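You operate a simulated robot arm through the tools that you are given. There is no shell and no other tool.

You run a simulated robot arm. Do the job below in one go: nothing can be reset, and whatever is moved stays where it is left.

JOB
Set the track stop to 20 mm and push the track's two bundles up to it in a row.
Fine: lock the track knob again before you push; slide the bundles, don't lift them.

It is judged by the outcome, as a careful person would: the job done as asked, and still so three seconds after it is handed in. It fails if anything else is knocked over, pushed out of place, dropped, spilled or broken.

ROBOT AND FRAMES
A 6-joint arm with a two-finger parallel gripper, fixed in place. Base frame: the origin is on the floor under the middle of its stand, x ahead of it, y to its left, z up; the work surface is at about z = 0.84. Lengths are in m, angles in degrees, forces in N, time in s.
With the tool pointing down near the work surface it reaches from about 0.3 to 0.66 m from the base axis. Its first joint turns from -115.0 to 115.0 degrees. Payload 3.43 kg.
The tool frame sits at the grasp point between the pads (the TCP): z along the fingers, y along the line on which they close. The tips reach 0.034 m beyond it. Largest opening 0.128 m; finger width 0.024, thickness 0.012; the body of the gripper, 0.048 by 0.13 m, starts 0.096 m behind the TCP.
Orientation is that of the tool frame in the base frame, as a unit quaternion [w, x, y, z]. With the fingers straight down and closing along the base's y, the tool's x points along the base's -x, its y along +y and its z along -z.

CONTROLS
- The arm moves only by the tool play_rows. Its argument "commands" is a list of rows, each an object (a shift or turn left out is 0, a gripper value left out holds the last) with "slide": the shift along the tool's x, y, z in m, a list of three; "dr": the turn, a rotation vector about the tool's x, y, z in degrees, a list of three; "jaw": the finger opening in m, from 0 to 0.128. In form: [{"slide": [dx, dy, dz], "dr": [wx, wy, wz], "jaw": jaw}, ...]. A call has 1 to 20 rows; each row shifts and turns the commanded pose from where the row before left it, along the tool's axes as they then stand. Each row takes 0.2 s and may step no farther than 0.05 m and 8.6 degrees from the row before; otherwise, or with a gripper value out of range, the whole call is refused. Where a pose cannot be reached the arm comes as near as it can. A force on the tool above 50 N (or 10 N above the force at the start of the call, whichever is more), or a blocked arm, ends the call early, and 0.2 s more pass. The fingers move at their own pace (about 0.153 m/s each) and stop on an object; they squeeze with about 41 N. The grip force told is the motor's: it shows also when the fingers shut on nothing. Time passes only in rows, and 0.2 s behind the last, so rows that do not move let the fingers close. It gives the time, the measured TCP pose, the force on the tool (base axes), the opening and the grip force at its end, in the units of the frame above (readings bear some noise), with the torque about the TCP (base axes, N m) and any sound that the robot's microphone picked up.
- Cameras (640 x 400 px; columns grow to the right, rows downward): "scene" is fixed at [0.3997, -0.6495, 1.4001]; the picture's right is [0.97, 0.26, 0.00], its down [0.21, -0.79, -0.57] and it looks along [-0.15, 0.55, -0.82] (base axes); focal length 245 px, centre (320, 200). "wrist" rides on the gripper at [0.076, -0.011, -0.16] in the tool frame; the picture's right is [0.15, 0.99, 0.00], its down [-0.88, 0.13, -0.46] and it looks along [-0.45, 0.07, 0.89] (tool axes); focal length 234 px, centre (320, 200).
- capture(camera): a new picture of that camera. The clock stands still meanwhile.
- lift_body(by): slides the trunk up (or, below 0, down) by that many m; the arm rides with it, the base frame stays. It gives what a move gives, with no picture.
- locate(camera, pixels): there is no depth. For up to 12 entries [column, row, z] of the newest picture of that camera ("zoom" is the newest enlarged one), the place [x, y] in the base frame at which the ray of that pixel passes the height z, good to about 0.002 m. The clock stands still meanwhile.
- inspect(camera, box): a new picture of the part [left, top, right, bottom] of that camera's present view, enlarged. The clock stands still meanwhile.
- sign_off(): hands the job in; it is judged then, once.

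Unless the task says otherwise, let go and move clear before handing in.

The tools are called after "Emit:" as name(argument=value, ...) on one line, values as JSON. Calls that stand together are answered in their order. play_rows: Moves the arm, as the interface text tells. Its arguments: {"type":"object","properties":{"commands":{"type":"array","items":{"type":"object","properties":{"slide":{"type":"array","items":{"type":"number"}},"dr":{"type":"array","items":{"type":"number"}},"jaw":{"type":"number"}}}}},"required":["commands"]} The other tools are called the same way: lift_body (by) moves the trunk up or down; capture (camera) takes a picture; locate (camera, pixels) gives the place at which the rays of pixels pass given heights; inspect (camera, box) takes an enlarged picture of a part of a camera's view; sign_off () hands the job in.

At the start:

```text
time: 0.0
ee_pos: [0.2664, -0.3546, 1.1068]
tool_rot: [-0.001, 0.0, 1.0, 0.0]
wrist_force: [0.5, 0.5, -0.6]
wrist_torque: [0.01, 0.01, -0.01]
grip_width: 0.128
finger_force: 0.0
trunk travel left (down, up): [-0.9, 0.09]
```

scene: 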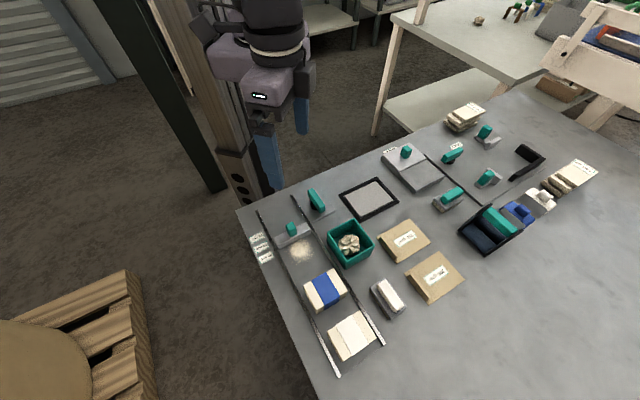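
wrist: 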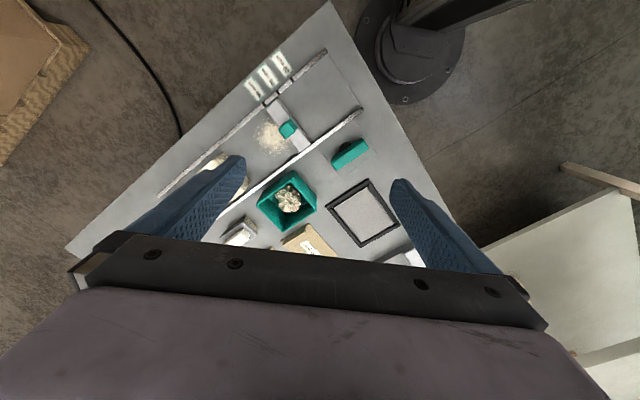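

The scene picture shows a track with two rails (about px 260-385, 195-375), a grey stop with a teal knob near (291,229), sawdust near (302,250), two bundles at (326,291) and (352,336), and labels near (262,247). I'll enlarge these parts before moving.

Emit:
inspect(camera="scene", box=[235, 180, 345, 270])

Emit:
inspect(camera="scene", box=[240, 180, 420, 380])

Emit:
inspect(camera="wrist", box=[200, 30, 400, 200])

Emit:
inspect(camera="scene", box=[370, 90, 610, 280])

```text
4.44 times, centred on (290, 225) of scene
```

zoom: 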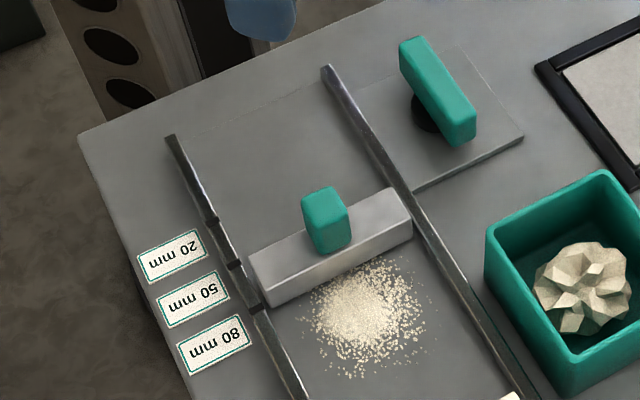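

```text
2.00 times, centred on (330, 280) of scene
```

zoom: 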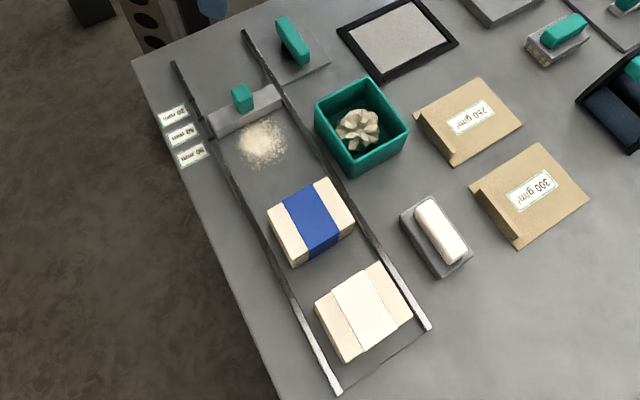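

```text
2.35 times, centred on (300, 115) of wrist
```

zoom: 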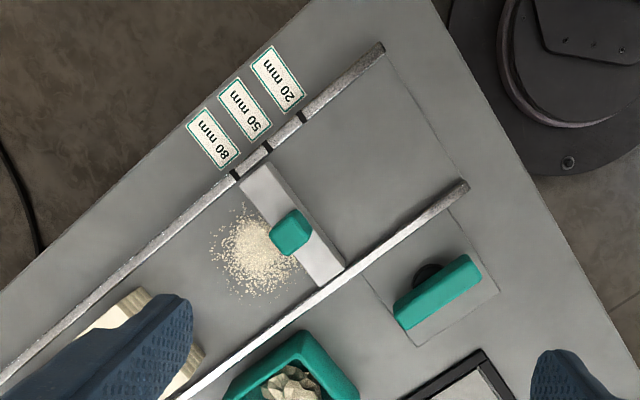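

```text
2.11 times, centred on (490, 185) of scene
```

zoom: 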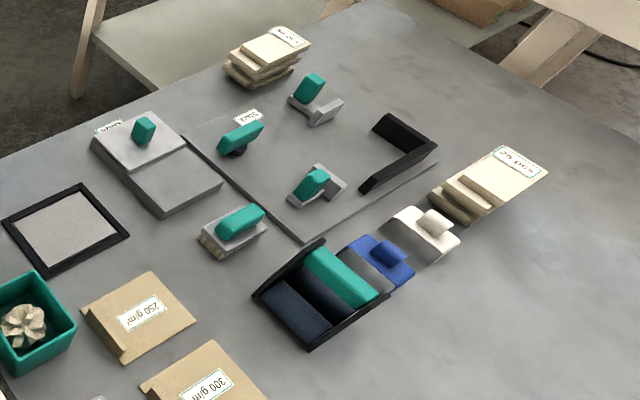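

The enlarged views show the stop bar standing by the 80 mm notch, a big teal wing knob on a plate beside the right rail, and crumbs in front of the stop. Next I'll measure the places of the rails, notches, knob and bundles.

Emit:
inspect(camera="scene", box=[235, 180, 345, 270])

Emit:
locate(camera="zoom", pixels=[[172, 137, 0.85], [212, 222, 0.85], [234, 265, 0.85], [256, 307, 0.85], [328, 70, 0.85], [425, 225, 0.85], [520, 395, 0.85], [250, 262, 0.86], [390, 190, 0.86], [413, 218, 0.86], [266, 290, 0.86], [325, 190, 0.89]])

Emit:
locate(camera="zoom", pixels=[[302, 190, 0.89], [345, 210, 0.89], [322, 235, 0.89], [318, 254, 0.86], [403, 42, 0.89], [420, 38, 0.89], [476, 97, 0.89], [453, 112, 0.89], [456, 146, 0.87], [523, 135, 0.842], [415, 190, 0.842], [460, 45, 0.842]])

```text
4.44 times, centred on (290, 225) of scene
```

zoom: 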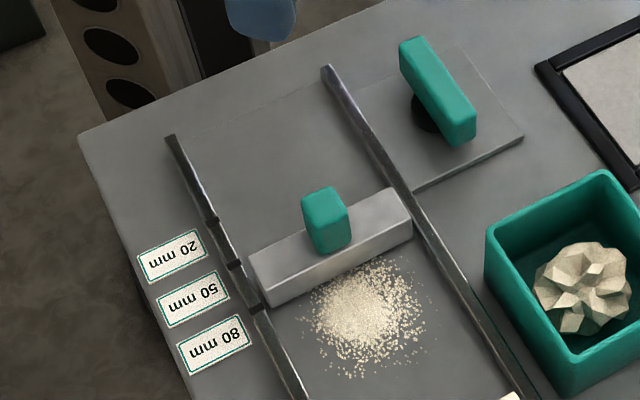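

```text
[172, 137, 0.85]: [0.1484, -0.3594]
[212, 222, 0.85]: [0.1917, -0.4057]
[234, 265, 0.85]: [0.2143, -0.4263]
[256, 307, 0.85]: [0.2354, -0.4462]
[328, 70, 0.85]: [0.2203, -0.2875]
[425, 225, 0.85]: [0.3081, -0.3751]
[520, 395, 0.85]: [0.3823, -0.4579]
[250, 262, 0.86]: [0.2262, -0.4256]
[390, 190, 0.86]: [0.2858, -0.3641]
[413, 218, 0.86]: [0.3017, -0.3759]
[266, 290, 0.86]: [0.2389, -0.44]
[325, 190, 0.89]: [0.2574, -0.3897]
```

```text
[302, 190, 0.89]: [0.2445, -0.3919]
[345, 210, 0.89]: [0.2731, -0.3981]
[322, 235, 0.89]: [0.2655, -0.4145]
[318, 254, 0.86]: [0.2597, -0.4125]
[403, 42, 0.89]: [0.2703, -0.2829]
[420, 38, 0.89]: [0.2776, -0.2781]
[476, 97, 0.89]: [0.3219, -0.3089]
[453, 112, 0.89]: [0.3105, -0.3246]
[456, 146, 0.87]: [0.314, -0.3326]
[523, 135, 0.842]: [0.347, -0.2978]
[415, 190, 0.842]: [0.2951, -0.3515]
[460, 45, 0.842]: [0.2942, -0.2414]
```

The track runs along the 45° line (x minus y growing away from the stop), with the notches about 30 mm apart. Now I'll measure the bundles, the rail ends and the other neighbours of the track.

Emit:
inspect(camera="scene", box=[290, 255, 410, 385])

Emit:
inspect(camera="scene", box=[430, 110, 530, 220])

Emit:
inspect(camera="wrist", box=[230, 40, 380, 180])

```text
3.08 times, centred on (350, 320) of scene
```

zoom: 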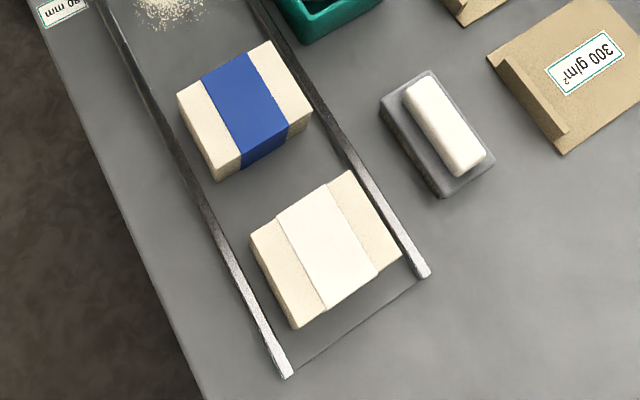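

```text
3.64 times, centred on (480, 165) of scene
```

zoom: 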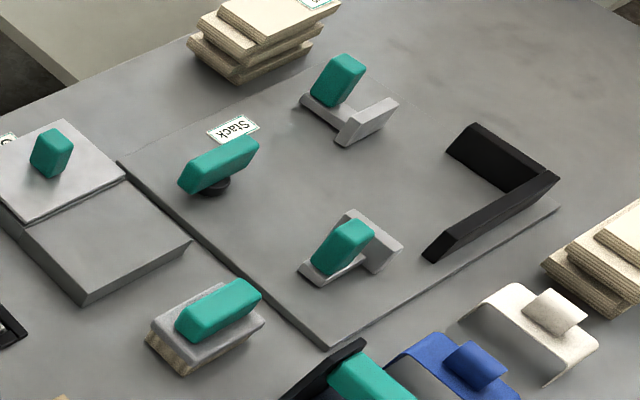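

```text
2.86 times, centred on (305, 110) of wrist
```

zoom: 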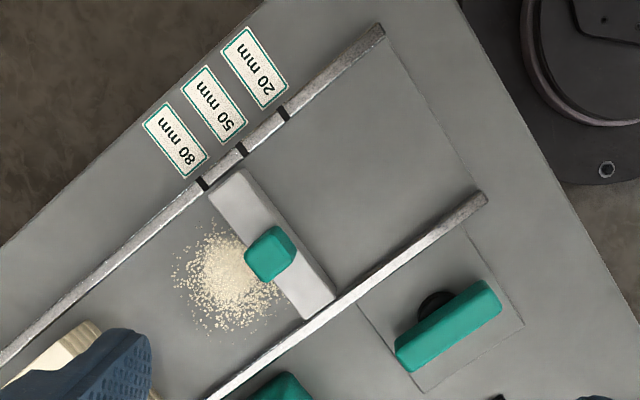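

The 80 notch (203,184 in the wrist zoom) lines up with the stop's front face (210,187), so the front face is the reference and it reads 80 mm now. I'll measure the bundles and the stack knob for comparison.

Emit:
inspect(camera="scene", box=[290, 255, 410, 385])

Emit:
locate(camera="zoom", pixels=[[178, 95, 0.88], [270, 42, 0.88], [311, 108, 0.88], [215, 165, 0.88], [217, 180, 0.842], [310, 128, 0.842], [250, 240, 0.88], [348, 170, 0.88], [401, 255, 0.88], [298, 328, 0.842], [286, 376, 0.85], [428, 272, 0.85]])

Emit:
locate(camera="zoom", pixels=[[400, 255, 0.842], [250, 255, 0.842], [298, 316, 0.88], [300, 372, 0.842], [420, 285, 0.842], [380, 100, 0.86], [430, 72, 0.86], [440, 195, 0.842], [495, 165, 0.842], [300, 40, 0.842], [380, 5, 0.842], [290, 318, 0.86]])

```text
3.08 times, centred on (350, 320) of scene
```

zoom: 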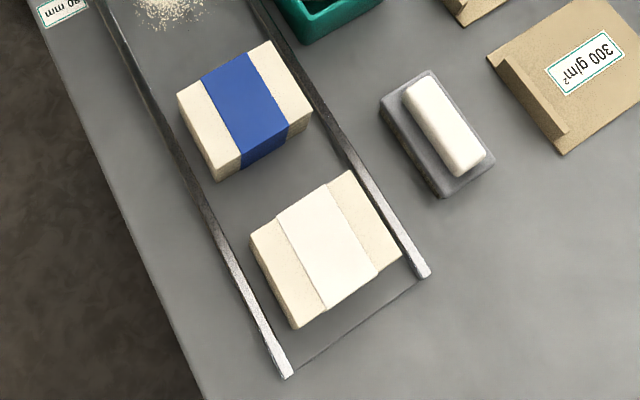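

```text
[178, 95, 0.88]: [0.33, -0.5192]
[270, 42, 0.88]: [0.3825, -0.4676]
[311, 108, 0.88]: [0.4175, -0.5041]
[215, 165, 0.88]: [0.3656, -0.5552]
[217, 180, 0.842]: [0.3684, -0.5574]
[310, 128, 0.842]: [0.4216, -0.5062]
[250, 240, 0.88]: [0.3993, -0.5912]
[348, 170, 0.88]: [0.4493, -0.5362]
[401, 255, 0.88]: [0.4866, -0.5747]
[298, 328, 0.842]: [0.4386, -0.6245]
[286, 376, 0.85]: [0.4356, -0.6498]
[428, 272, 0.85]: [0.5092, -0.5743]
```

```text
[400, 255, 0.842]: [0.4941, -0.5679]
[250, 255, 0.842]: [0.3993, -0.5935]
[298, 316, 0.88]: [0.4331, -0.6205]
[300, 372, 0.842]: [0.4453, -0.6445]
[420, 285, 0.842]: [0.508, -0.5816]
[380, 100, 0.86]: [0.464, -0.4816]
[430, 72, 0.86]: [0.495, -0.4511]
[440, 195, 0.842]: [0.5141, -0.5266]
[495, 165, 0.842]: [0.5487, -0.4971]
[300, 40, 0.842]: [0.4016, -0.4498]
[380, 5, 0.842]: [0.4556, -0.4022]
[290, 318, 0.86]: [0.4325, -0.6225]
```

The blue bundle spans about s=0.60–0.65 m along the track and the white one s=0.70–0.75, both about 74 mm wide, with inner track width about 90 mm. I'll turn the tool 45° to line up with the track and look from the wrist.

Emit:
play_rows(commands=[{"dr": [0, 0, 7.5]}, {"dr": [0, 0, 7.5]}, {"dr": [0, 0, 7.5]}, {"dr": [0, 0, 7.5]}, {"dr": [0, 0, 7.5]}, {"dr": [0, 0, 7.5]}, {"slide": [0.04, 0, 0]}, {"slide": [0.04, 0, 0]}, {}])

Emit:
capture(camera="wrist")

Emit:
capture(camera="scene")

```text
time: 2.0
ee_pos: [0.2113, -0.2983, 1.1078]
tool_rot: [-0.001, 0.382, 0.924, 0.0]
wrist_force: [0.7, 0.2, 0.5]
wrist_torque: [0.04, 0.0, -0.02]
grip_width: 0.1281
finger_force: 0.0
trunk travel left (down, up): [-0.9, 0.09]
```

```text
taken
```

wrist: 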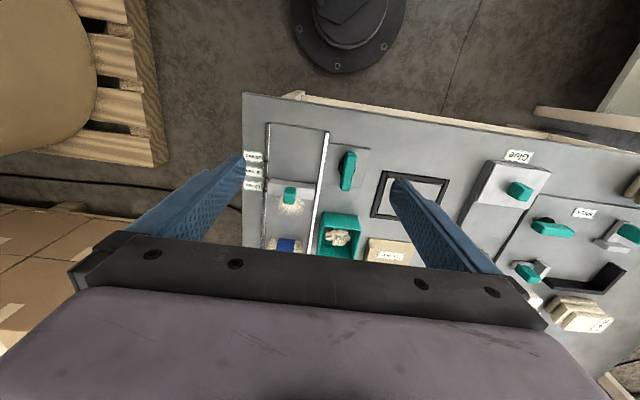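

```text
taken
```

scene: 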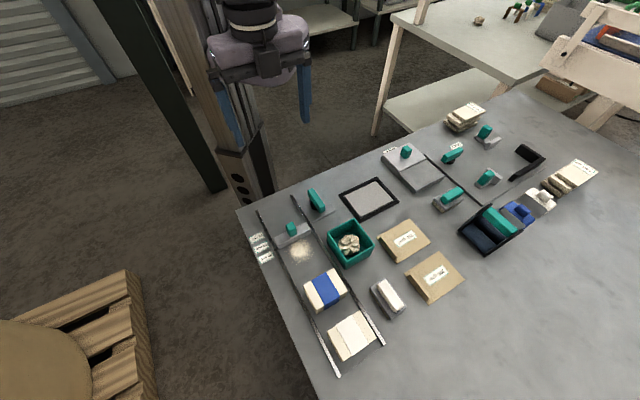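

The wrist view now shows the track upright: knob at (347,170), stop at (290,195). I'll enlarge that part.

Emit:
inspect(camera="wrist", box=[235, 110, 395, 260])

Emit:
locate(camera="zoom", pixels=[[30, 177, 0.85], [30, 237, 0.85], [30, 300, 0.85]])

Emit:
inspect(camera="wrist", box=[480, 140, 640, 290])

```text
2.67 times, centred on (315, 185) of wrist
```

zoom: 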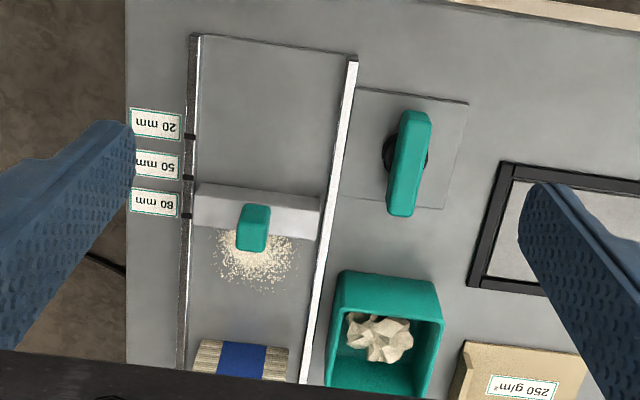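

```text
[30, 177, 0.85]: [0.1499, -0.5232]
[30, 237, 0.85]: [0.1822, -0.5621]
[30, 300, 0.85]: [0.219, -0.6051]
```

```text
2.67 times, centred on (560, 215) of wrist
```

zoom: 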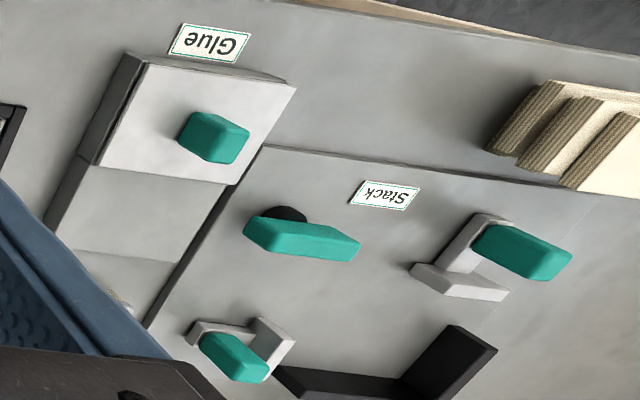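

The wrist zoom shows the wing knob lying nearly along the track with its black pivot at (403,157), and the stop's front face at the 80 notch. I'll take position fixes of the knob and stop handle from this view to triangulate their heights.

Emit:
inspect(camera="wrist", box=[235, 110, 395, 260])

Emit:
locate(camera="zoom", pixels=[[416, 112, 0.87], [416, 112, 0.89], [416, 112, 0.91], [401, 212, 0.87], [401, 212, 0.89], [401, 212, 0.91], [390, 155, 0.85], [190, 135, 0.85], [188, 176, 0.85], [186, 215, 0.85], [254, 205, 0.88], [254, 205, 0.9]])

Emit:
inspect(camera="scene", box=[235, 180, 345, 270])

Emit:
locate(camera="zoom", pixels=[[410, 42, 0.87], [410, 42, 0.89], [410, 42, 0.91], [465, 110, 0.87], [465, 110, 0.89], [465, 110, 0.91], [424, 115, 0.845], [424, 115, 0.85], [325, 190, 0.88], [325, 190, 0.9]])

```text
2.67 times, centred on (315, 185) of wrist
```

zoom: 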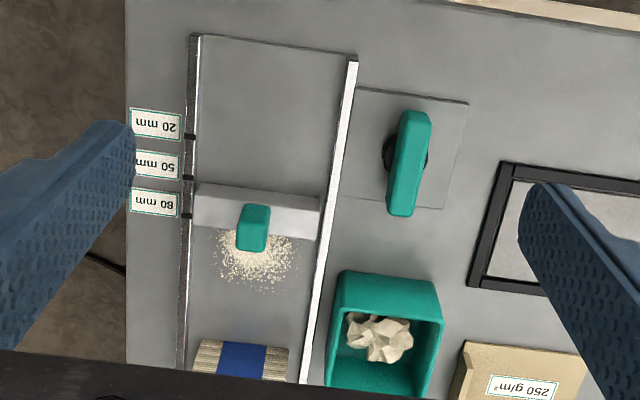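

```text
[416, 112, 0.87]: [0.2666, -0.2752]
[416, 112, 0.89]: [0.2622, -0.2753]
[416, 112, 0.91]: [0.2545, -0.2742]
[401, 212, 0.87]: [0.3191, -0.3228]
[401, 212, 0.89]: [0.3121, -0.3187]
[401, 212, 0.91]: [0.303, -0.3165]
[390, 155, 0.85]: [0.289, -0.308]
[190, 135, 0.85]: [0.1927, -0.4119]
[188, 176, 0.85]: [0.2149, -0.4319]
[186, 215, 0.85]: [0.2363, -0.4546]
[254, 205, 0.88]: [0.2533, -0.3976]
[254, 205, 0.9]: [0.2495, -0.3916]
```

```text
4.44 times, centred on (290, 225) of scene
```

zoom: 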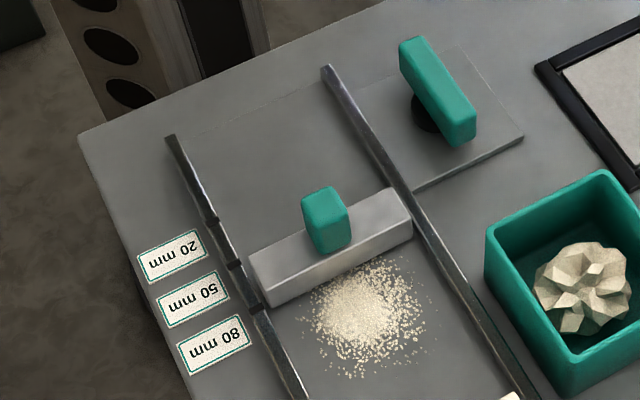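

```text
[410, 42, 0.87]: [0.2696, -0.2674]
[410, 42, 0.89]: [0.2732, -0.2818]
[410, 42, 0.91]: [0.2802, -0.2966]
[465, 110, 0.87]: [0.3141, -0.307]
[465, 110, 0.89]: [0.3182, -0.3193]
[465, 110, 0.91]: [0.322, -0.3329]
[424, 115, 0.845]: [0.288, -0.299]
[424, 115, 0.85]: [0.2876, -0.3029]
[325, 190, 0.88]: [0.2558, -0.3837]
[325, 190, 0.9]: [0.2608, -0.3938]
```

Triangulating gives the wing top at z≈0.882, its centre near (0.292,-0.298), about 64 mm long at −42°. I'll come down part-way over it with the jaws narrowed and look again.

Emit:
play_rows(commands=[{"slide": [-0.02, 0.029, 0.03], "jaw": 0.06}, {"slide": [-0.02, 0.0285, 0.03]}, {"slide": [0, 0, 0.03]}, {"slide": [0, 0, 0.03]}, {}])

Emit:
capture(camera="wrist")

Emit:
capture(camera="scene")

```text
time: 3.2
ee_pos: [0.2779, -0.2855, 0.9856]
tool_rot: [0.0, 0.383, 0.924, -0.001]
wrist_force: [-0.3, -0.1, 0.3]
wrist_torque: [-0.03, 0.0, -0.01]
grip_width: 0.06
finger_force: 0.1
trunk travel left (down, up): [-0.9, 0.09]
```

```text
taken
```

wrist: 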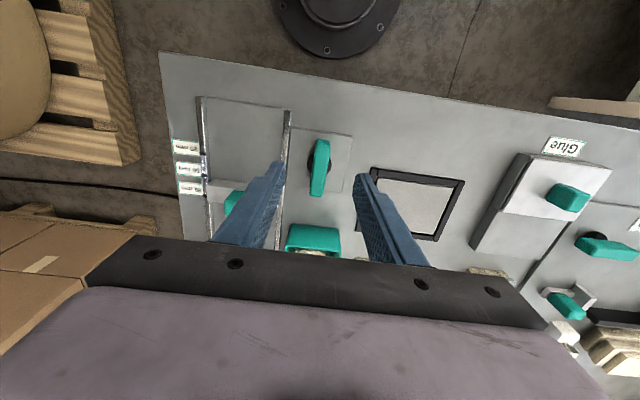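

```text
taken
```

scene: 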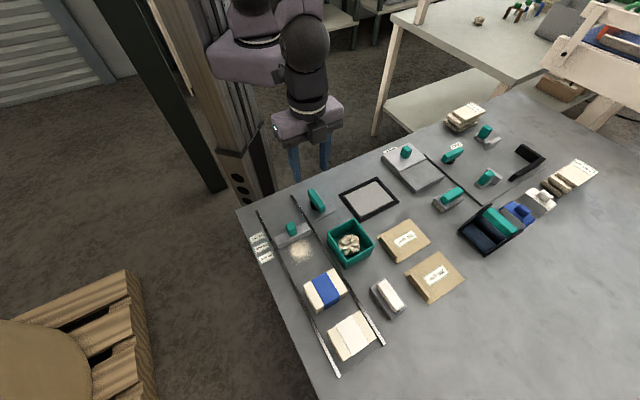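

The wing sits between the two fingertips at (320,167). I'll enlarge it and fix its centre and angle from this nearer view.

Emit:
inspect(camera="wrist", box=[270, 120, 370, 210])

Emit:
inspect(camera="wrist", box=[170, 90, 300, 220])

```text
4.44 times, centred on (320, 165) of wrist
```

zoom: 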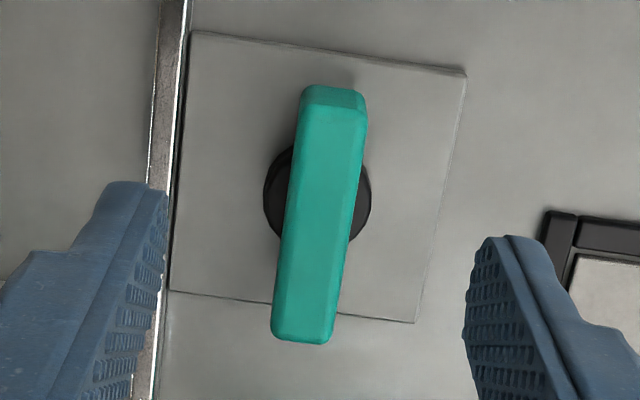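

```text
3.08 times, centred on (235, 155) of wrist
```

zoom: 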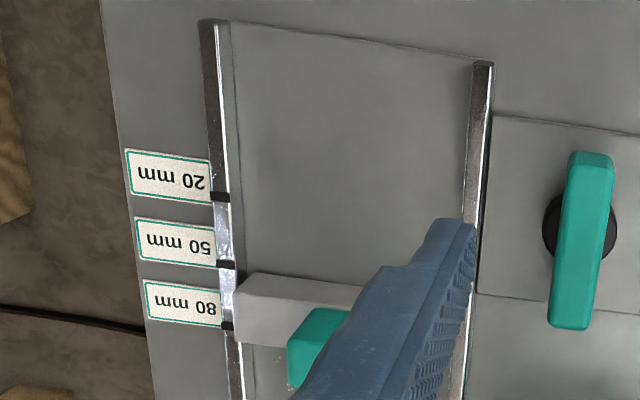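

The wing lies within a few degrees of the track direction, pivot disc at (317,195) in the zoom. I'll take a fix of it at its top height.

Emit:
inspect(camera="wrist", box=[270, 120, 370, 210])

Emit:
locate(camera="zoom", pixels=[[335, 105, 0.882], [303, 335, 0.882], [318, 220, 0.882], [317, 195, 0.85], [300, 107, 0.882], [366, 110, 0.882], [273, 330, 0.882], [330, 340, 0.882]])

```text
4.44 times, centred on (320, 165) of wrist
```

zoom: 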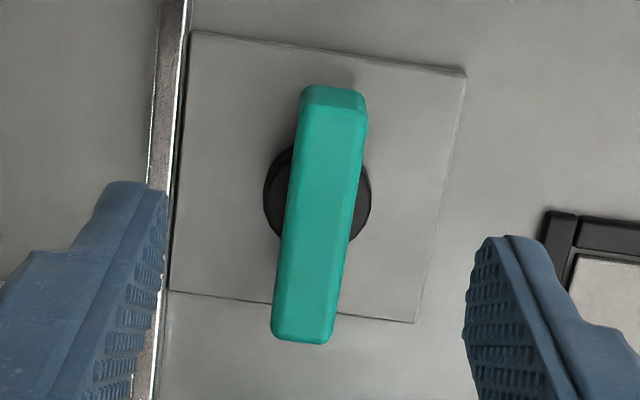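

```text
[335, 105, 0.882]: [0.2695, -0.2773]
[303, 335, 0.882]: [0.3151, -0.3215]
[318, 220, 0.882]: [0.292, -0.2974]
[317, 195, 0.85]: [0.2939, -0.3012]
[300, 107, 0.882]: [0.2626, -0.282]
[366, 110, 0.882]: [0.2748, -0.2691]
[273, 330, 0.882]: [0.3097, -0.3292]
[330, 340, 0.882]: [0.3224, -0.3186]
```

The wing's centre is at about (0.2923,-0.2994), 18 mm thick and along the track within 1°. I'll narrow the jaws to 45 mm so that they clear the rail, go down over the wing and close.

Emit:
play_rows(commands=[{"slide": [-0.02, 0.001, 0.02], "jaw": 0.045}, {"slide": [0, 0, 0.03]}, {"slide": [0, 0, 0.02]}, {"slide": [0, 0, 0.0215]}, {}, {"jaw": 0.0}, {}, {}])

Emit:
capture(camera="scene")

Emit:
capture(camera="wrist")

```text
time: 5.0
ee_pos: [0.2942, -0.2981, 0.8949]
tool_rot: [-0.001, 0.383, 0.924, -0.001]
wrist_force: [12.8, 12.1, -2.3]
wrist_torque: [-0.05, -1.48, -0.01]
grip_width: 0.0178
finger_force: 45.0
trunk travel left (down, up): [-0.9, 0.09]
```

```text
taken
```

scene: 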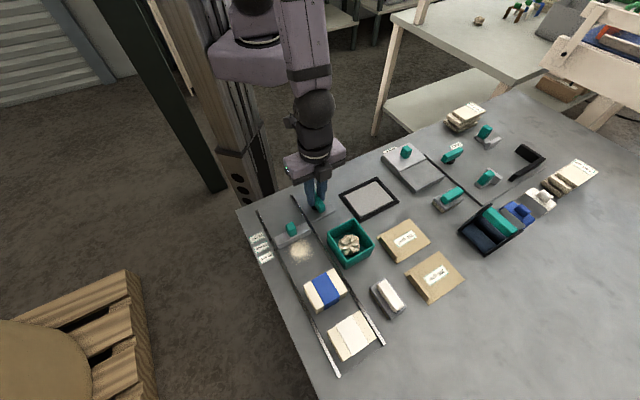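

```text
taken
```

wrist: 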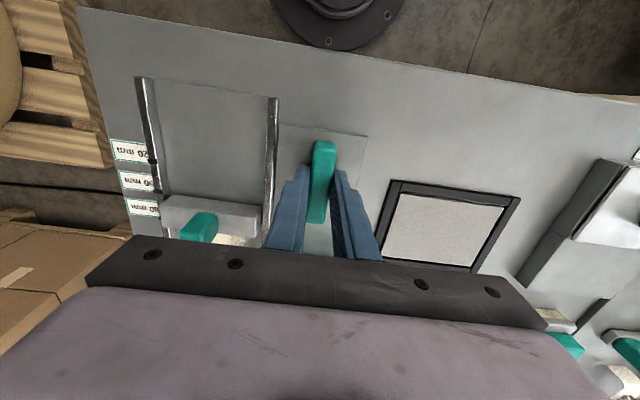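

The wing is gripped (opening 17.8 mm), with a sideways load of about 17 N toward +v, so the knob sits a few mm farther that way. I'll shift a bit to relieve that, then try a small turn and read the torque.

Emit:
play_rows(commands=[{"slide": [0, 0.002, 0]}, {}])

```text
time: 5.6
ee_pos: [0.2943, -0.2979, 0.8959]
tool_rot: [0.0, 0.383, 0.924, -0.001]
wrist_force: [4.5, 3.2, -0.3]
wrist_torque: [0.12, -0.28, -0.08]
grip_width: 0.0177
finger_force: 44.8
trunk travel left (down, up): [-0.9, 0.09]
```

Relieving worked (load now about 5 N). I'll shift 0.7 mm more and try turning the knob anticlockwise (seen from above) by about 15° first.

Emit:
play_rows(commands=[{"slide": [0, 0.0007, 0]}, {"dr": [0, 0, -5]}, {"dr": [0, 0, -5]}, {"dr": [0, 0, -5]}, {}])

```text
time: 6.8
ee_pos: [0.2943, -0.2979, 0.8951]
tool_rot: [-0.001, 0.261, 0.965, 0.0]
wrist_force: [-5.3, -1.8, 1.4]
wrist_torque: [0.32, -0.45, -1.71]
grip_width: 0.0244
finger_force: 45.1
trunk travel left (down, up): [-0.9, 0.09]
```

The opening grew to 24 mm and the torque went to −1.7 N·m: the knob didn't follow, so anticlockwise is blocked. I'll go back and try clockwise.

Emit:
play_rows(commands=[{"dr": [0, 0, 5]}, {"dr": [0, 0, 5]}, {"dr": [0, 0, 5]}, {}, {"dr": [0, 0, 5]}, {"dr": [0, 0, 5]}, {"dr": [0, 0, 5]}, {}])

```text
time: 8.6
ee_pos: [0.2944, -0.2988, 0.8965]
tool_rot: [0.0, 0.5, 0.866, -0.001]
wrist_force: [1.3, -6.9, -13.2]
wrist_torque: [-1.19, -0.9, -0.02]
grip_width: 0.0176
finger_force: 44.5
trunk travel left (down, up): [-0.9, 0.09]
```

Clockwise works: the opening stayed at 17.6 mm and the torque is nil after 15°. I'll keep turning clockwise in steps to the end of its travel.

Emit:
play_rows(commands=[{"dr": [0, 0, 7.5]}, {"dr": [0, 0, 7.5]}, {"dr": [0, 0, 7.5]}, {"dr": [0, 0, 7.5]}, {}])

```text
time: 9.8
ee_pos: [0.2952, -0.298, 0.896]
tool_rot: [0.0, 0.708, 0.706, -0.001]
wrist_force: [7.9, -7.3, 3.9]
wrist_torque: [1.26, -0.29, 0.01]
grip_width: 0.0177
finger_force: 45.1
trunk travel left (down, up): [-0.9, 0.09]
```

It has followed 45° so far with no torque and no sound. I'll continue another 40° in steps.

Emit:
play_rows(commands=[{"dr": [0, 0, 7.5]}, {"dr": [0, 0, 7.5]}, {"dr": [0, 0, 7.5]}, {"dr": [0, 0, 7.5]}, {}])

```text
time: 11.0
ee_pos: [0.2951, -0.2987, 0.8965]
tool_rot: [0.0, 0.866, 0.5, 0.0]
wrist_force: [7.2, -10.3, -0.9]
wrist_torque: [-0.53, 0.15, -0.03]
grip_width: 0.0176
finger_force: 44.6
trunk travel left (down, up): [-0.9, 0.09]
```

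75° now, still free. I'll go on to 90° and a little more while watching the torque and opening.

Emit:
play_rows(commands=[{"dr": [0, 0, 5]}, {"dr": [0, 0, 5]}, {"dr": [0, 0, 5]}, {}])

Emit:
capture(camera="scene")

Emit:
capture(camera="wrist")

```text
time: 12.0
ee_pos: [0.2947, -0.2988, 0.8947]
tool_rot: [0.0, 0.923, 0.384, -0.001]
wrist_force: [6.3, -11.4, -0.6]
wrist_torque: [-0.49, 0.28, 0.11]
grip_width: 0.0181
finger_force: 44.6
trunk travel left (down, up): [-0.9, 0.09]
```

```text
taken
```

scene: 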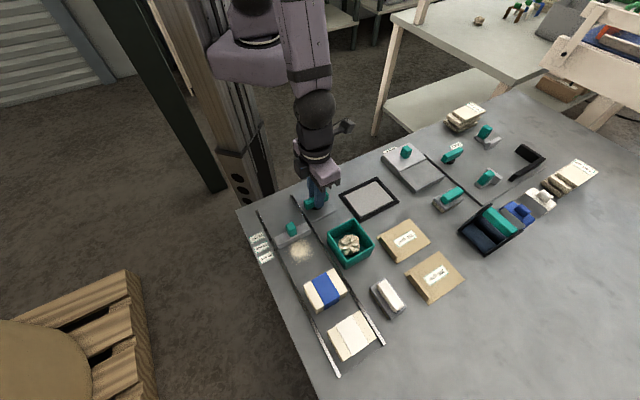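

```text
taken
```

wrist: 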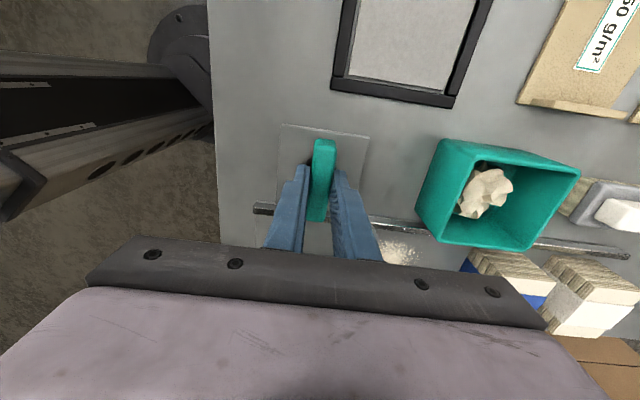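

At 90° the opening reads 18.1 mm with a slight counter-torque, so it's at its end of travel; the wing now lies across the track. I'll let go and rise to look.

Emit:
play_rows(commands=[{"jaw": 0.045}, {}, {"slide": [0, 0, -0.03]}, {"slide": [0, 0, -0.04]}, {"slide": [0, 0, -0.04]}, {}])

Emit:
inspect(camera="scene", box=[235, 180, 345, 270])

Emit:
capture(camera="wrist")

```text
time: 13.4
ee_pos: [0.2955, -0.2989, 1.0053]
tool_rot: [-0.001, 0.924, 0.383, -0.001]
wrist_force: [0.4, 0.0, 0.1]
wrist_torque: [0.01, 0.02, 0.03]
grip_width: 0.0452
finger_force: 0.0
trunk travel left (down, up): [-0.9, 0.09]
```

```text
4.44 times, centred on (290, 225) of scene
```

zoom: 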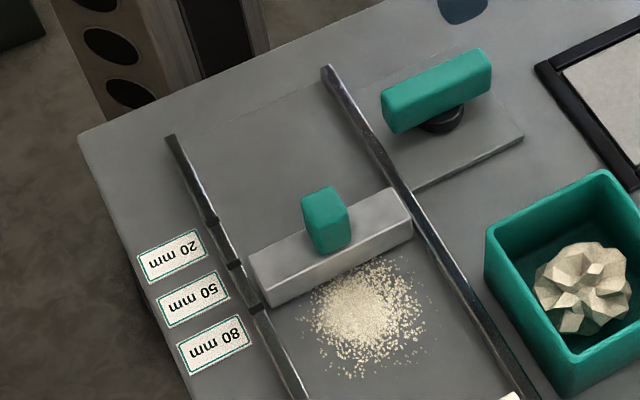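

```text
taken
```

wrist: 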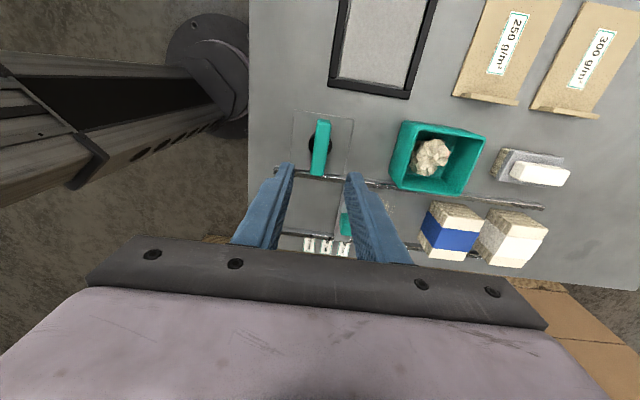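

The knob wing now lies across. Next I'll bring the tool over the stop, with jaws wide so that the camera can see the stop and notches between the fingers.

Emit:
play_rows(commands=[{"slide": [-0.03, 0.025, 0], "jaw": 0.11}, {"slide": [-0.028, 0.025, 0]}, {}, {}])

Emit:
capture(camera="wrist")

Emit:
inspect(camera="wrist", box=[230, 110, 410, 240])

```text
time: 14.4
ee_pos: [0.2893, -0.3744, 1.0058]
tool_rot: [-0.001, 0.924, 0.382, -0.001]
wrist_force: [0.0, -1.0, -0.4]
wrist_torque: [0.01, -0.02, 0.0]
grip_width: 0.1098
finger_force: 0.1
trunk travel left (down, up): [-0.9, 0.09]
```

```text
taken
```

wrist: 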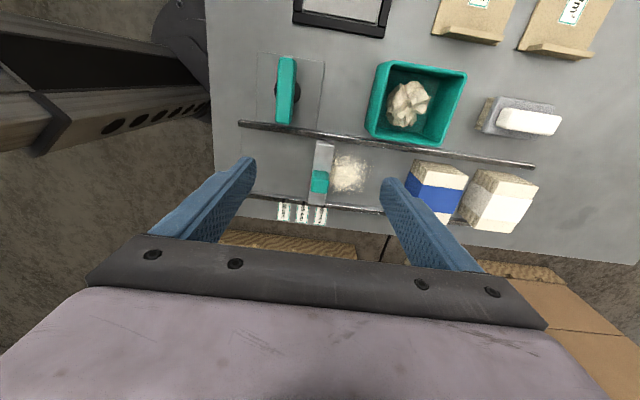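

```text
3.08 times, centred on (320, 175) of wrist
```

zoom: 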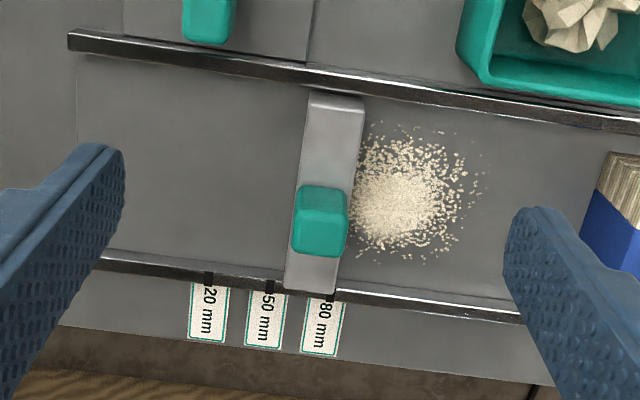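

The 80 mm notch (331,295) lines up with the stop's front lower corner (336,293), confirming the front face as the reference; the 20 notch is at (207,278). Now I'll fix the handle's place for gripping.

Emit:
locate(camera="zoom", pixels=[[320, 235, 0.888], [295, 235, 0.888], [347, 238, 0.888], [320, 257, 0.888], [320, 212, 0.888], [207, 278, 0.856], [270, 287, 0.856], [331, 295, 0.856], [336, 293, 0.862], [285, 288, 0.862], [362, 108, 0.862], [308, 98, 0.862]])

Emit:
inspect(camera="scene", box=[265, 205, 315, 265])

```text
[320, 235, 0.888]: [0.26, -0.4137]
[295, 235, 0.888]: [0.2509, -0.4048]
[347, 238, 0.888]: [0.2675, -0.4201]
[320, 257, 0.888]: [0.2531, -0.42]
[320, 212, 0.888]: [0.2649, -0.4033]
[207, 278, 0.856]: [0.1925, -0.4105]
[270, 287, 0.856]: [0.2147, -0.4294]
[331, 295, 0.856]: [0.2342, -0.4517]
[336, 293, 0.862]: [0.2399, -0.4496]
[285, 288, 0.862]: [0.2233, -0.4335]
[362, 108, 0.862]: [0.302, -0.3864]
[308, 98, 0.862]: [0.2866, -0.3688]
```

```text
6.67 times, centred on (290, 235) of scene
```

zoom: 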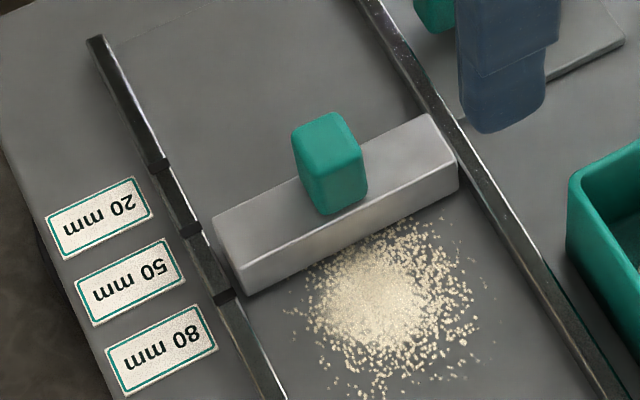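

The front face sits within about 2 mm of the 80 notch by both views. I'll cross-check the handle centre with the scene zoom.

Emit:
locate(camera="zoom", pixels=[[293, 128, 0.888], [345, 112, 0.888], [364, 152, 0.888], [310, 172, 0.888], [328, 142, 0.888], [330, 213, 0.862], [366, 192, 0.862], [159, 164, 0.856], [190, 230, 0.856], [223, 297, 0.856], [240, 270, 0.862], [457, 165, 0.862]])

```text
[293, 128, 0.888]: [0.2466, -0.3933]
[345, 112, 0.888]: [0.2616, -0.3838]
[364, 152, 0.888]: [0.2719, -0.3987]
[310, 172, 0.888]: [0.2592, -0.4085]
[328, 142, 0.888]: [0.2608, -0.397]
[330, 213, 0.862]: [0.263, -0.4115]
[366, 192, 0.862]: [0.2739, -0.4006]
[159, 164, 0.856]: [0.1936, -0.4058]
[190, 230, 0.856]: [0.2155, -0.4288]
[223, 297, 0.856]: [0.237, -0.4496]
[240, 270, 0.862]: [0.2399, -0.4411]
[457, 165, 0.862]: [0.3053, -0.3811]
```

Combining both views puts the handle top at z≈0.903 and its centre near s=0.474, w=−0.102; the bar's top is at about 0.867. I'll go down over it with the fingers fore and aft of the handle, tips above the bar, and close.

Emit:
play_rows(commands=[{"slide": [-0.0415, 0.0047, 0], "jaw": 0.055}, {}, {"slide": [0, 0, 0.04]}, {"slide": [0, 0, 0.03]}, {"slide": [0, 0, 0.02]}, {"slide": [0, 0, 0.007]}, {}])

Emit:
inspect(camera="scene", box=[235, 180, 345, 270])

Emit:
inspect(camera="wrist", box=[220, 100, 420, 260])

```text
time: 16.0
ee_pos: [0.2625, -0.4053, 0.9075]
tool_rot: [0.0, 0.924, 0.382, -0.001]
wrist_force: [0.6, -1.0, -0.3]
wrist_torque: [0.03, 0.0, -0.01]
grip_width: 0.0551
finger_force: 0.0
trunk travel left (down, up): [-0.9, 0.09]
```

```text
4.44 times, centred on (290, 225) of scene
```

zoom: 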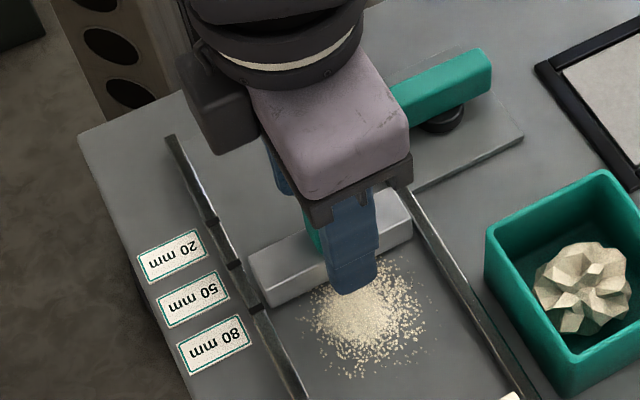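

```text
2.50 times, centred on (320, 180) of wrist
```

zoom: 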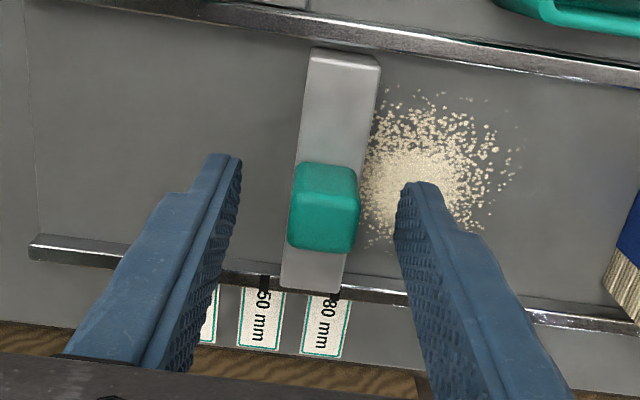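

The handle sits midway between the fingers, which clear the bar. I'll close on it and check.

Emit:
play_rows(commands=[{"jaw": 0.0}, {}, {}, {}])

```text
time: 17.0
ee_pos: [0.2635, -0.4063, 0.9072]
tool_rot: [0.0, 0.924, 0.383, -0.001]
wrist_force: [0.3, -0.9, -3.3]
wrist_torque: [-0.56, 0.19, -0.06]
grip_width: 0.0217
finger_force: 44.7
trunk travel left (down, up): [-0.9, 0.09]
```

Gripped at 21.7 mm with little force. I'll slide the stop 30 mm toward 20 mm first and check that it follows.

Emit:
play_rows(commands=[{"slide": [0, -0.01, 0]}, {"slide": [0, -0.01, 0]}, {"slide": [0, -0.01, 0]}, {}])

Emit:
inspect(camera="wrist", box=[220, 100, 420, 260])

Emit:
inspect(camera="scene", box=[235, 180, 345, 270])

```text
time: 18.0
ee_pos: [0.2405, -0.384, 0.9075]
tool_rot: [-0.002, 0.924, 0.383, -0.001]
wrist_force: [5.3, 7.1, -7.2]
wrist_torque: [-0.58, -0.5, 0.09]
grip_width: 0.0218
finger_force: 45.0
trunk travel left (down, up): [-0.9, 0.09]
```

```text
2.50 times, centred on (320, 180) of wrist
```

zoom: 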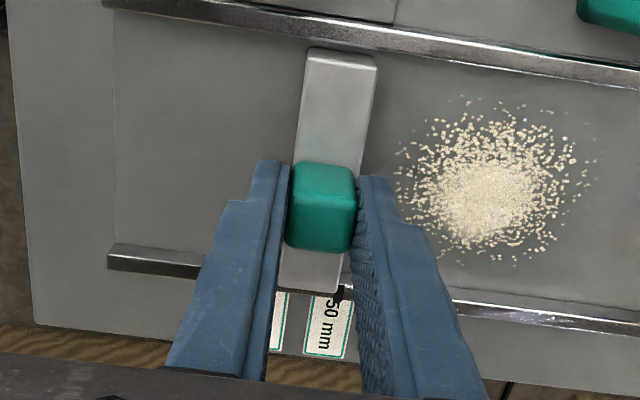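

```text
4.44 times, centred on (290, 225) of scene
```

zoom: 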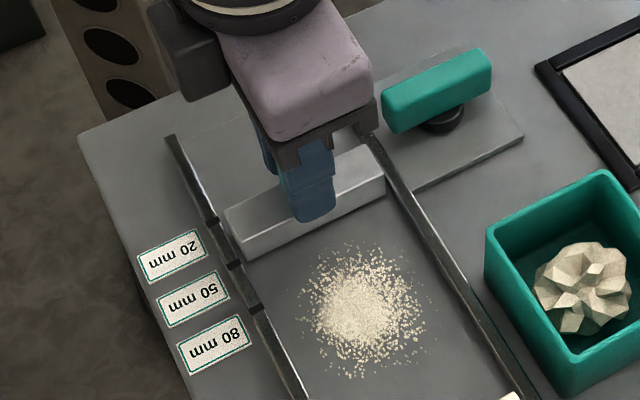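

The stop follows the gripper freely. I'll go on most of the way (26 mm more) and then measure against the 20 notch.

Emit:
play_rows(commands=[{"slide": [0, -0.01, 0]}, {"slide": [0, -0.01, 0]}, {"slide": [0, -0.006, 0]}, {}])

Emit:
inspect(camera="wrist", box=[270, 180, 390, 260])

Emit:
locate(camera="zoom", pixels=[[320, 200, 0.856]])

Emit:
inspect(camera="scene", box=[255, 205, 315, 255])

```text
time: 19.0
ee_pos: [0.2243, -0.367, 0.9072]
tool_rot: [-0.001, 0.924, 0.383, -0.002]
wrist_force: [5.2, 5.3, -23.8]
wrist_torque: [-1.1, -0.54, -0.11]
grip_width: 0.022
finger_force: 44.7
trunk travel left (down, up): [-0.9, 0.09]
```

```text
5.00 times, centred on (330, 220) of wrist
```

zoom: 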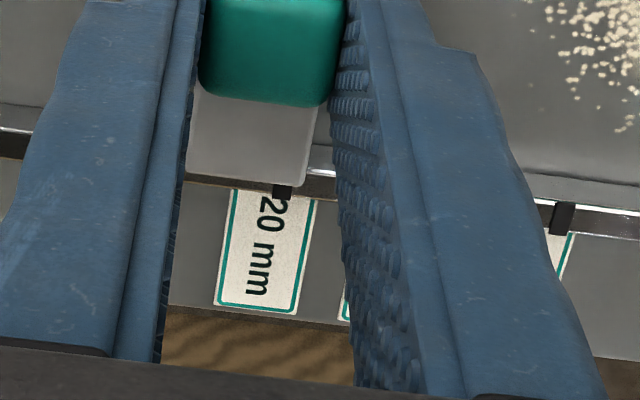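

```text
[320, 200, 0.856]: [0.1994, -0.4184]
```

```text
8.00 times, centred on (285, 230) of scene
```

zoom: 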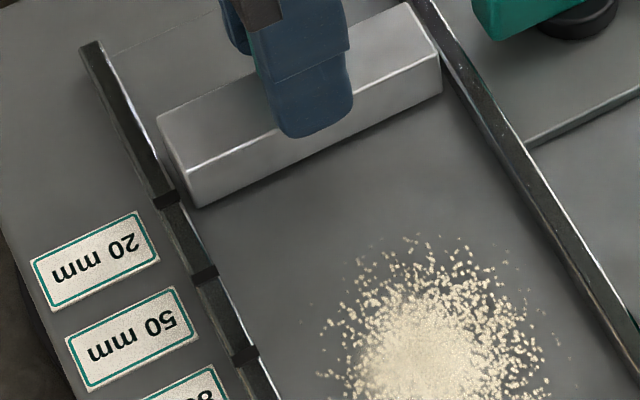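

The front edge is now close to the 20 notch (wrist zoom: notch at (283,192), front corner at (307,187)). I'll measure both exactly with locate.

Emit:
locate(camera="zoom", pixels=[[166, 197, 0.856], [205, 273, 0.856], [245, 355, 0.856], [188, 178, 0.867], [438, 56, 0.867], [200, 207, 0.842], [441, 92, 0.842], [160, 118, 0.867], [410, 5, 0.867]])

Emit:
inspect(camera="wrist", box=[270, 100, 410, 260])

```text
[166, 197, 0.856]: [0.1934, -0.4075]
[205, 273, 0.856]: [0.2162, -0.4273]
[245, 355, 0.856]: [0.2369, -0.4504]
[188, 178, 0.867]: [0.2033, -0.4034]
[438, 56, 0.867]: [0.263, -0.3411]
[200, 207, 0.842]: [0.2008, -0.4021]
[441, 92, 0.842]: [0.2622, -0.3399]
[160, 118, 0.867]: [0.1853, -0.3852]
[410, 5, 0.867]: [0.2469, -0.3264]
```

```text
2.50 times, centred on (340, 180) of wrist
```

zoom: 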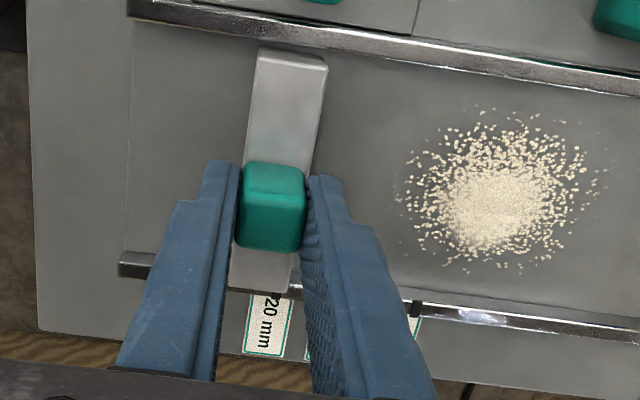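

By locate, the stop's front is at s≈0.427 while the 20 notch is at 0.4249, so it needs about 2 mm more. I'll zoom in tightly on the notch and front corner from both cameras.

Emit:
inspect(camera="wrist", box=[306, 200, 342, 224])

Emit:
locate(camera="zoom", pixels=[[320, 200, 0.856]])

Emit:
inspect(camera="scene", box=[265, 218, 295, 238])

```text
16.00 times, centred on (324, 212) of wrist
```

zoom: 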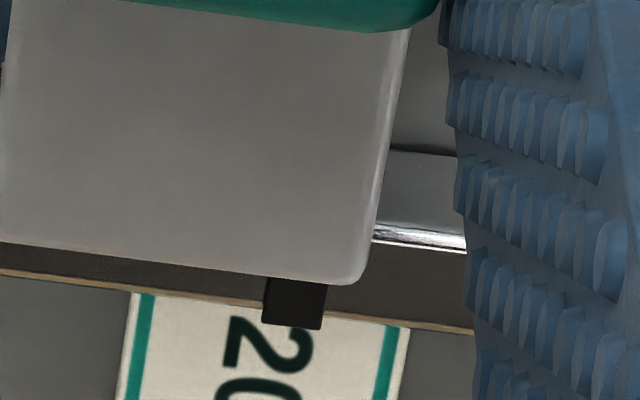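

```text
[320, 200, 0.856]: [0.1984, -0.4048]
```

```text
16.00 times, centred on (280, 228) of scene
```

zoom: 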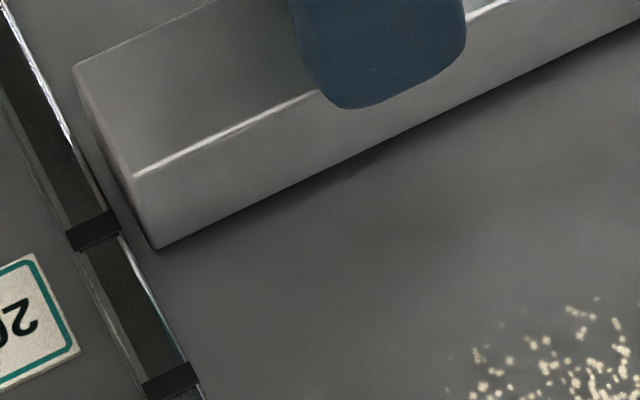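

At 16× both views are crisp, but the result depends on the rail's height relative to the stop bar. I'll zoom on a rail end to measure that height, and on the mark again.

Emit:
inspect(camera="scene", box=[322, 360, 352, 380])

Emit:
inspect(camera="scene", box=[268, 222, 283, 232])

Emit:
inspect(camera="scene", box=[292, 195, 322, 215])

```text
16.00 times, centred on (337, 370) of scene
```

zoom: 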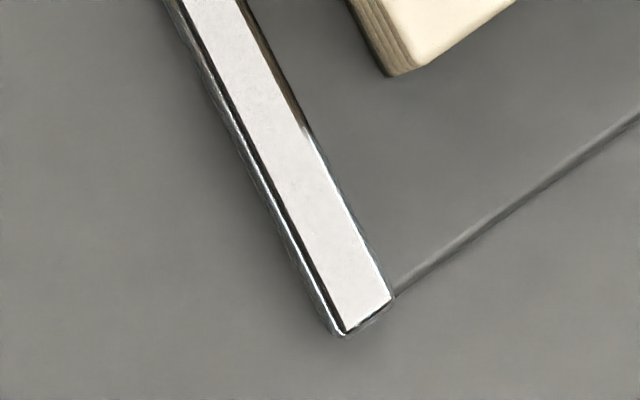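

```text
16.00 times, centred on (276, 227) of scene
```

zoom: 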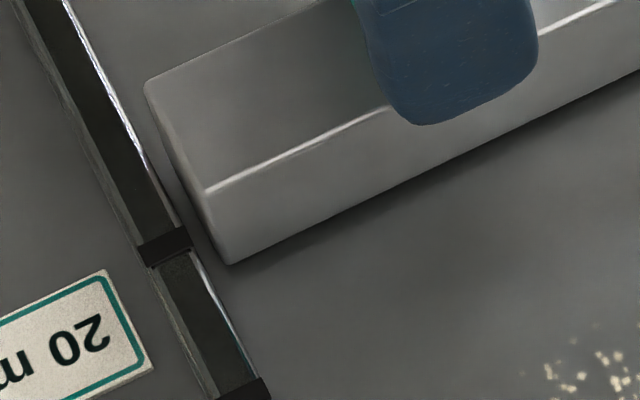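

```text
16.00 times, centred on (307, 205) of scene
```

zoom: 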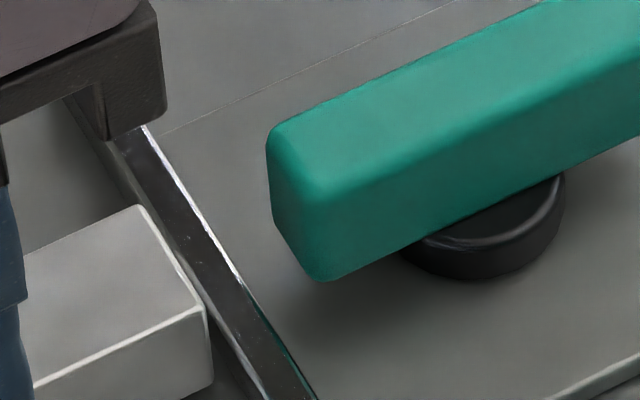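

Working it out from both views, the front face is 1.8 mm beyond the 20 mark (and it stood at 80±1 mm at the start, so the front face is the right reference). I'll nudge 1.8 mm more and ease down 1 mm to relieve the vertical load.

Emit:
play_rows(commands=[{"slide": [0, -0.0009, 0.0005]}, {"slide": [0, -0.0009, 0.0005]}, {}, {}])

Emit:
inspect(camera="wrist", box=[304, 200, 344, 225])

Emit:
inspect(camera="scene", box=[260, 215, 300, 240])

```text
time: 20.0
ee_pos: [0.222, -0.3651, 0.907]
tool_rot: [-0.001, 0.924, 0.382, -0.001]
wrist_force: [4.0, 3.6, -16.1]
wrist_torque: [0.37, -0.88, -0.03]
grip_width: 0.022
finger_force: 45.6
trunk travel left (down, up): [-0.9, 0.09]
```

```text
16.00 times, centred on (324, 212) of wrist
```

zoom: 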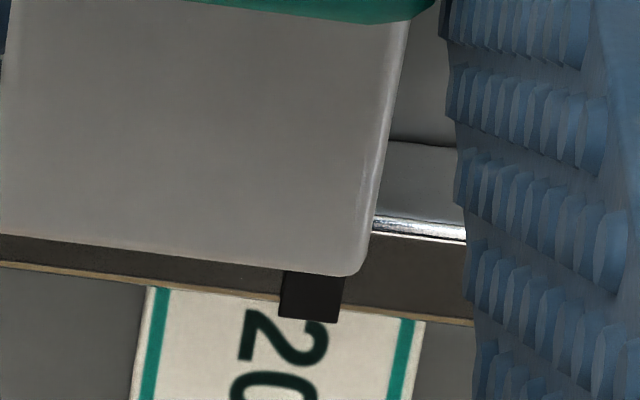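

```text
16.00 times, centred on (280, 228) of scene
```

zoom: 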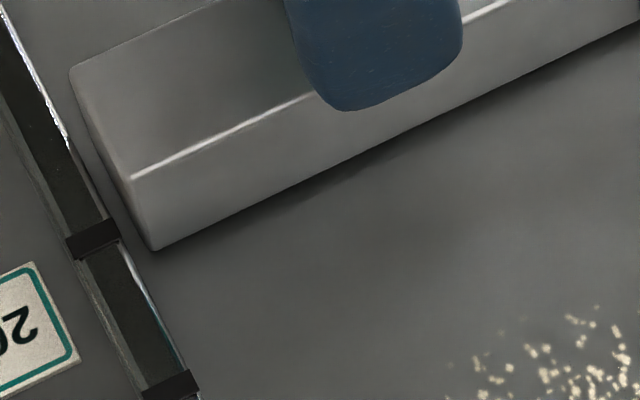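

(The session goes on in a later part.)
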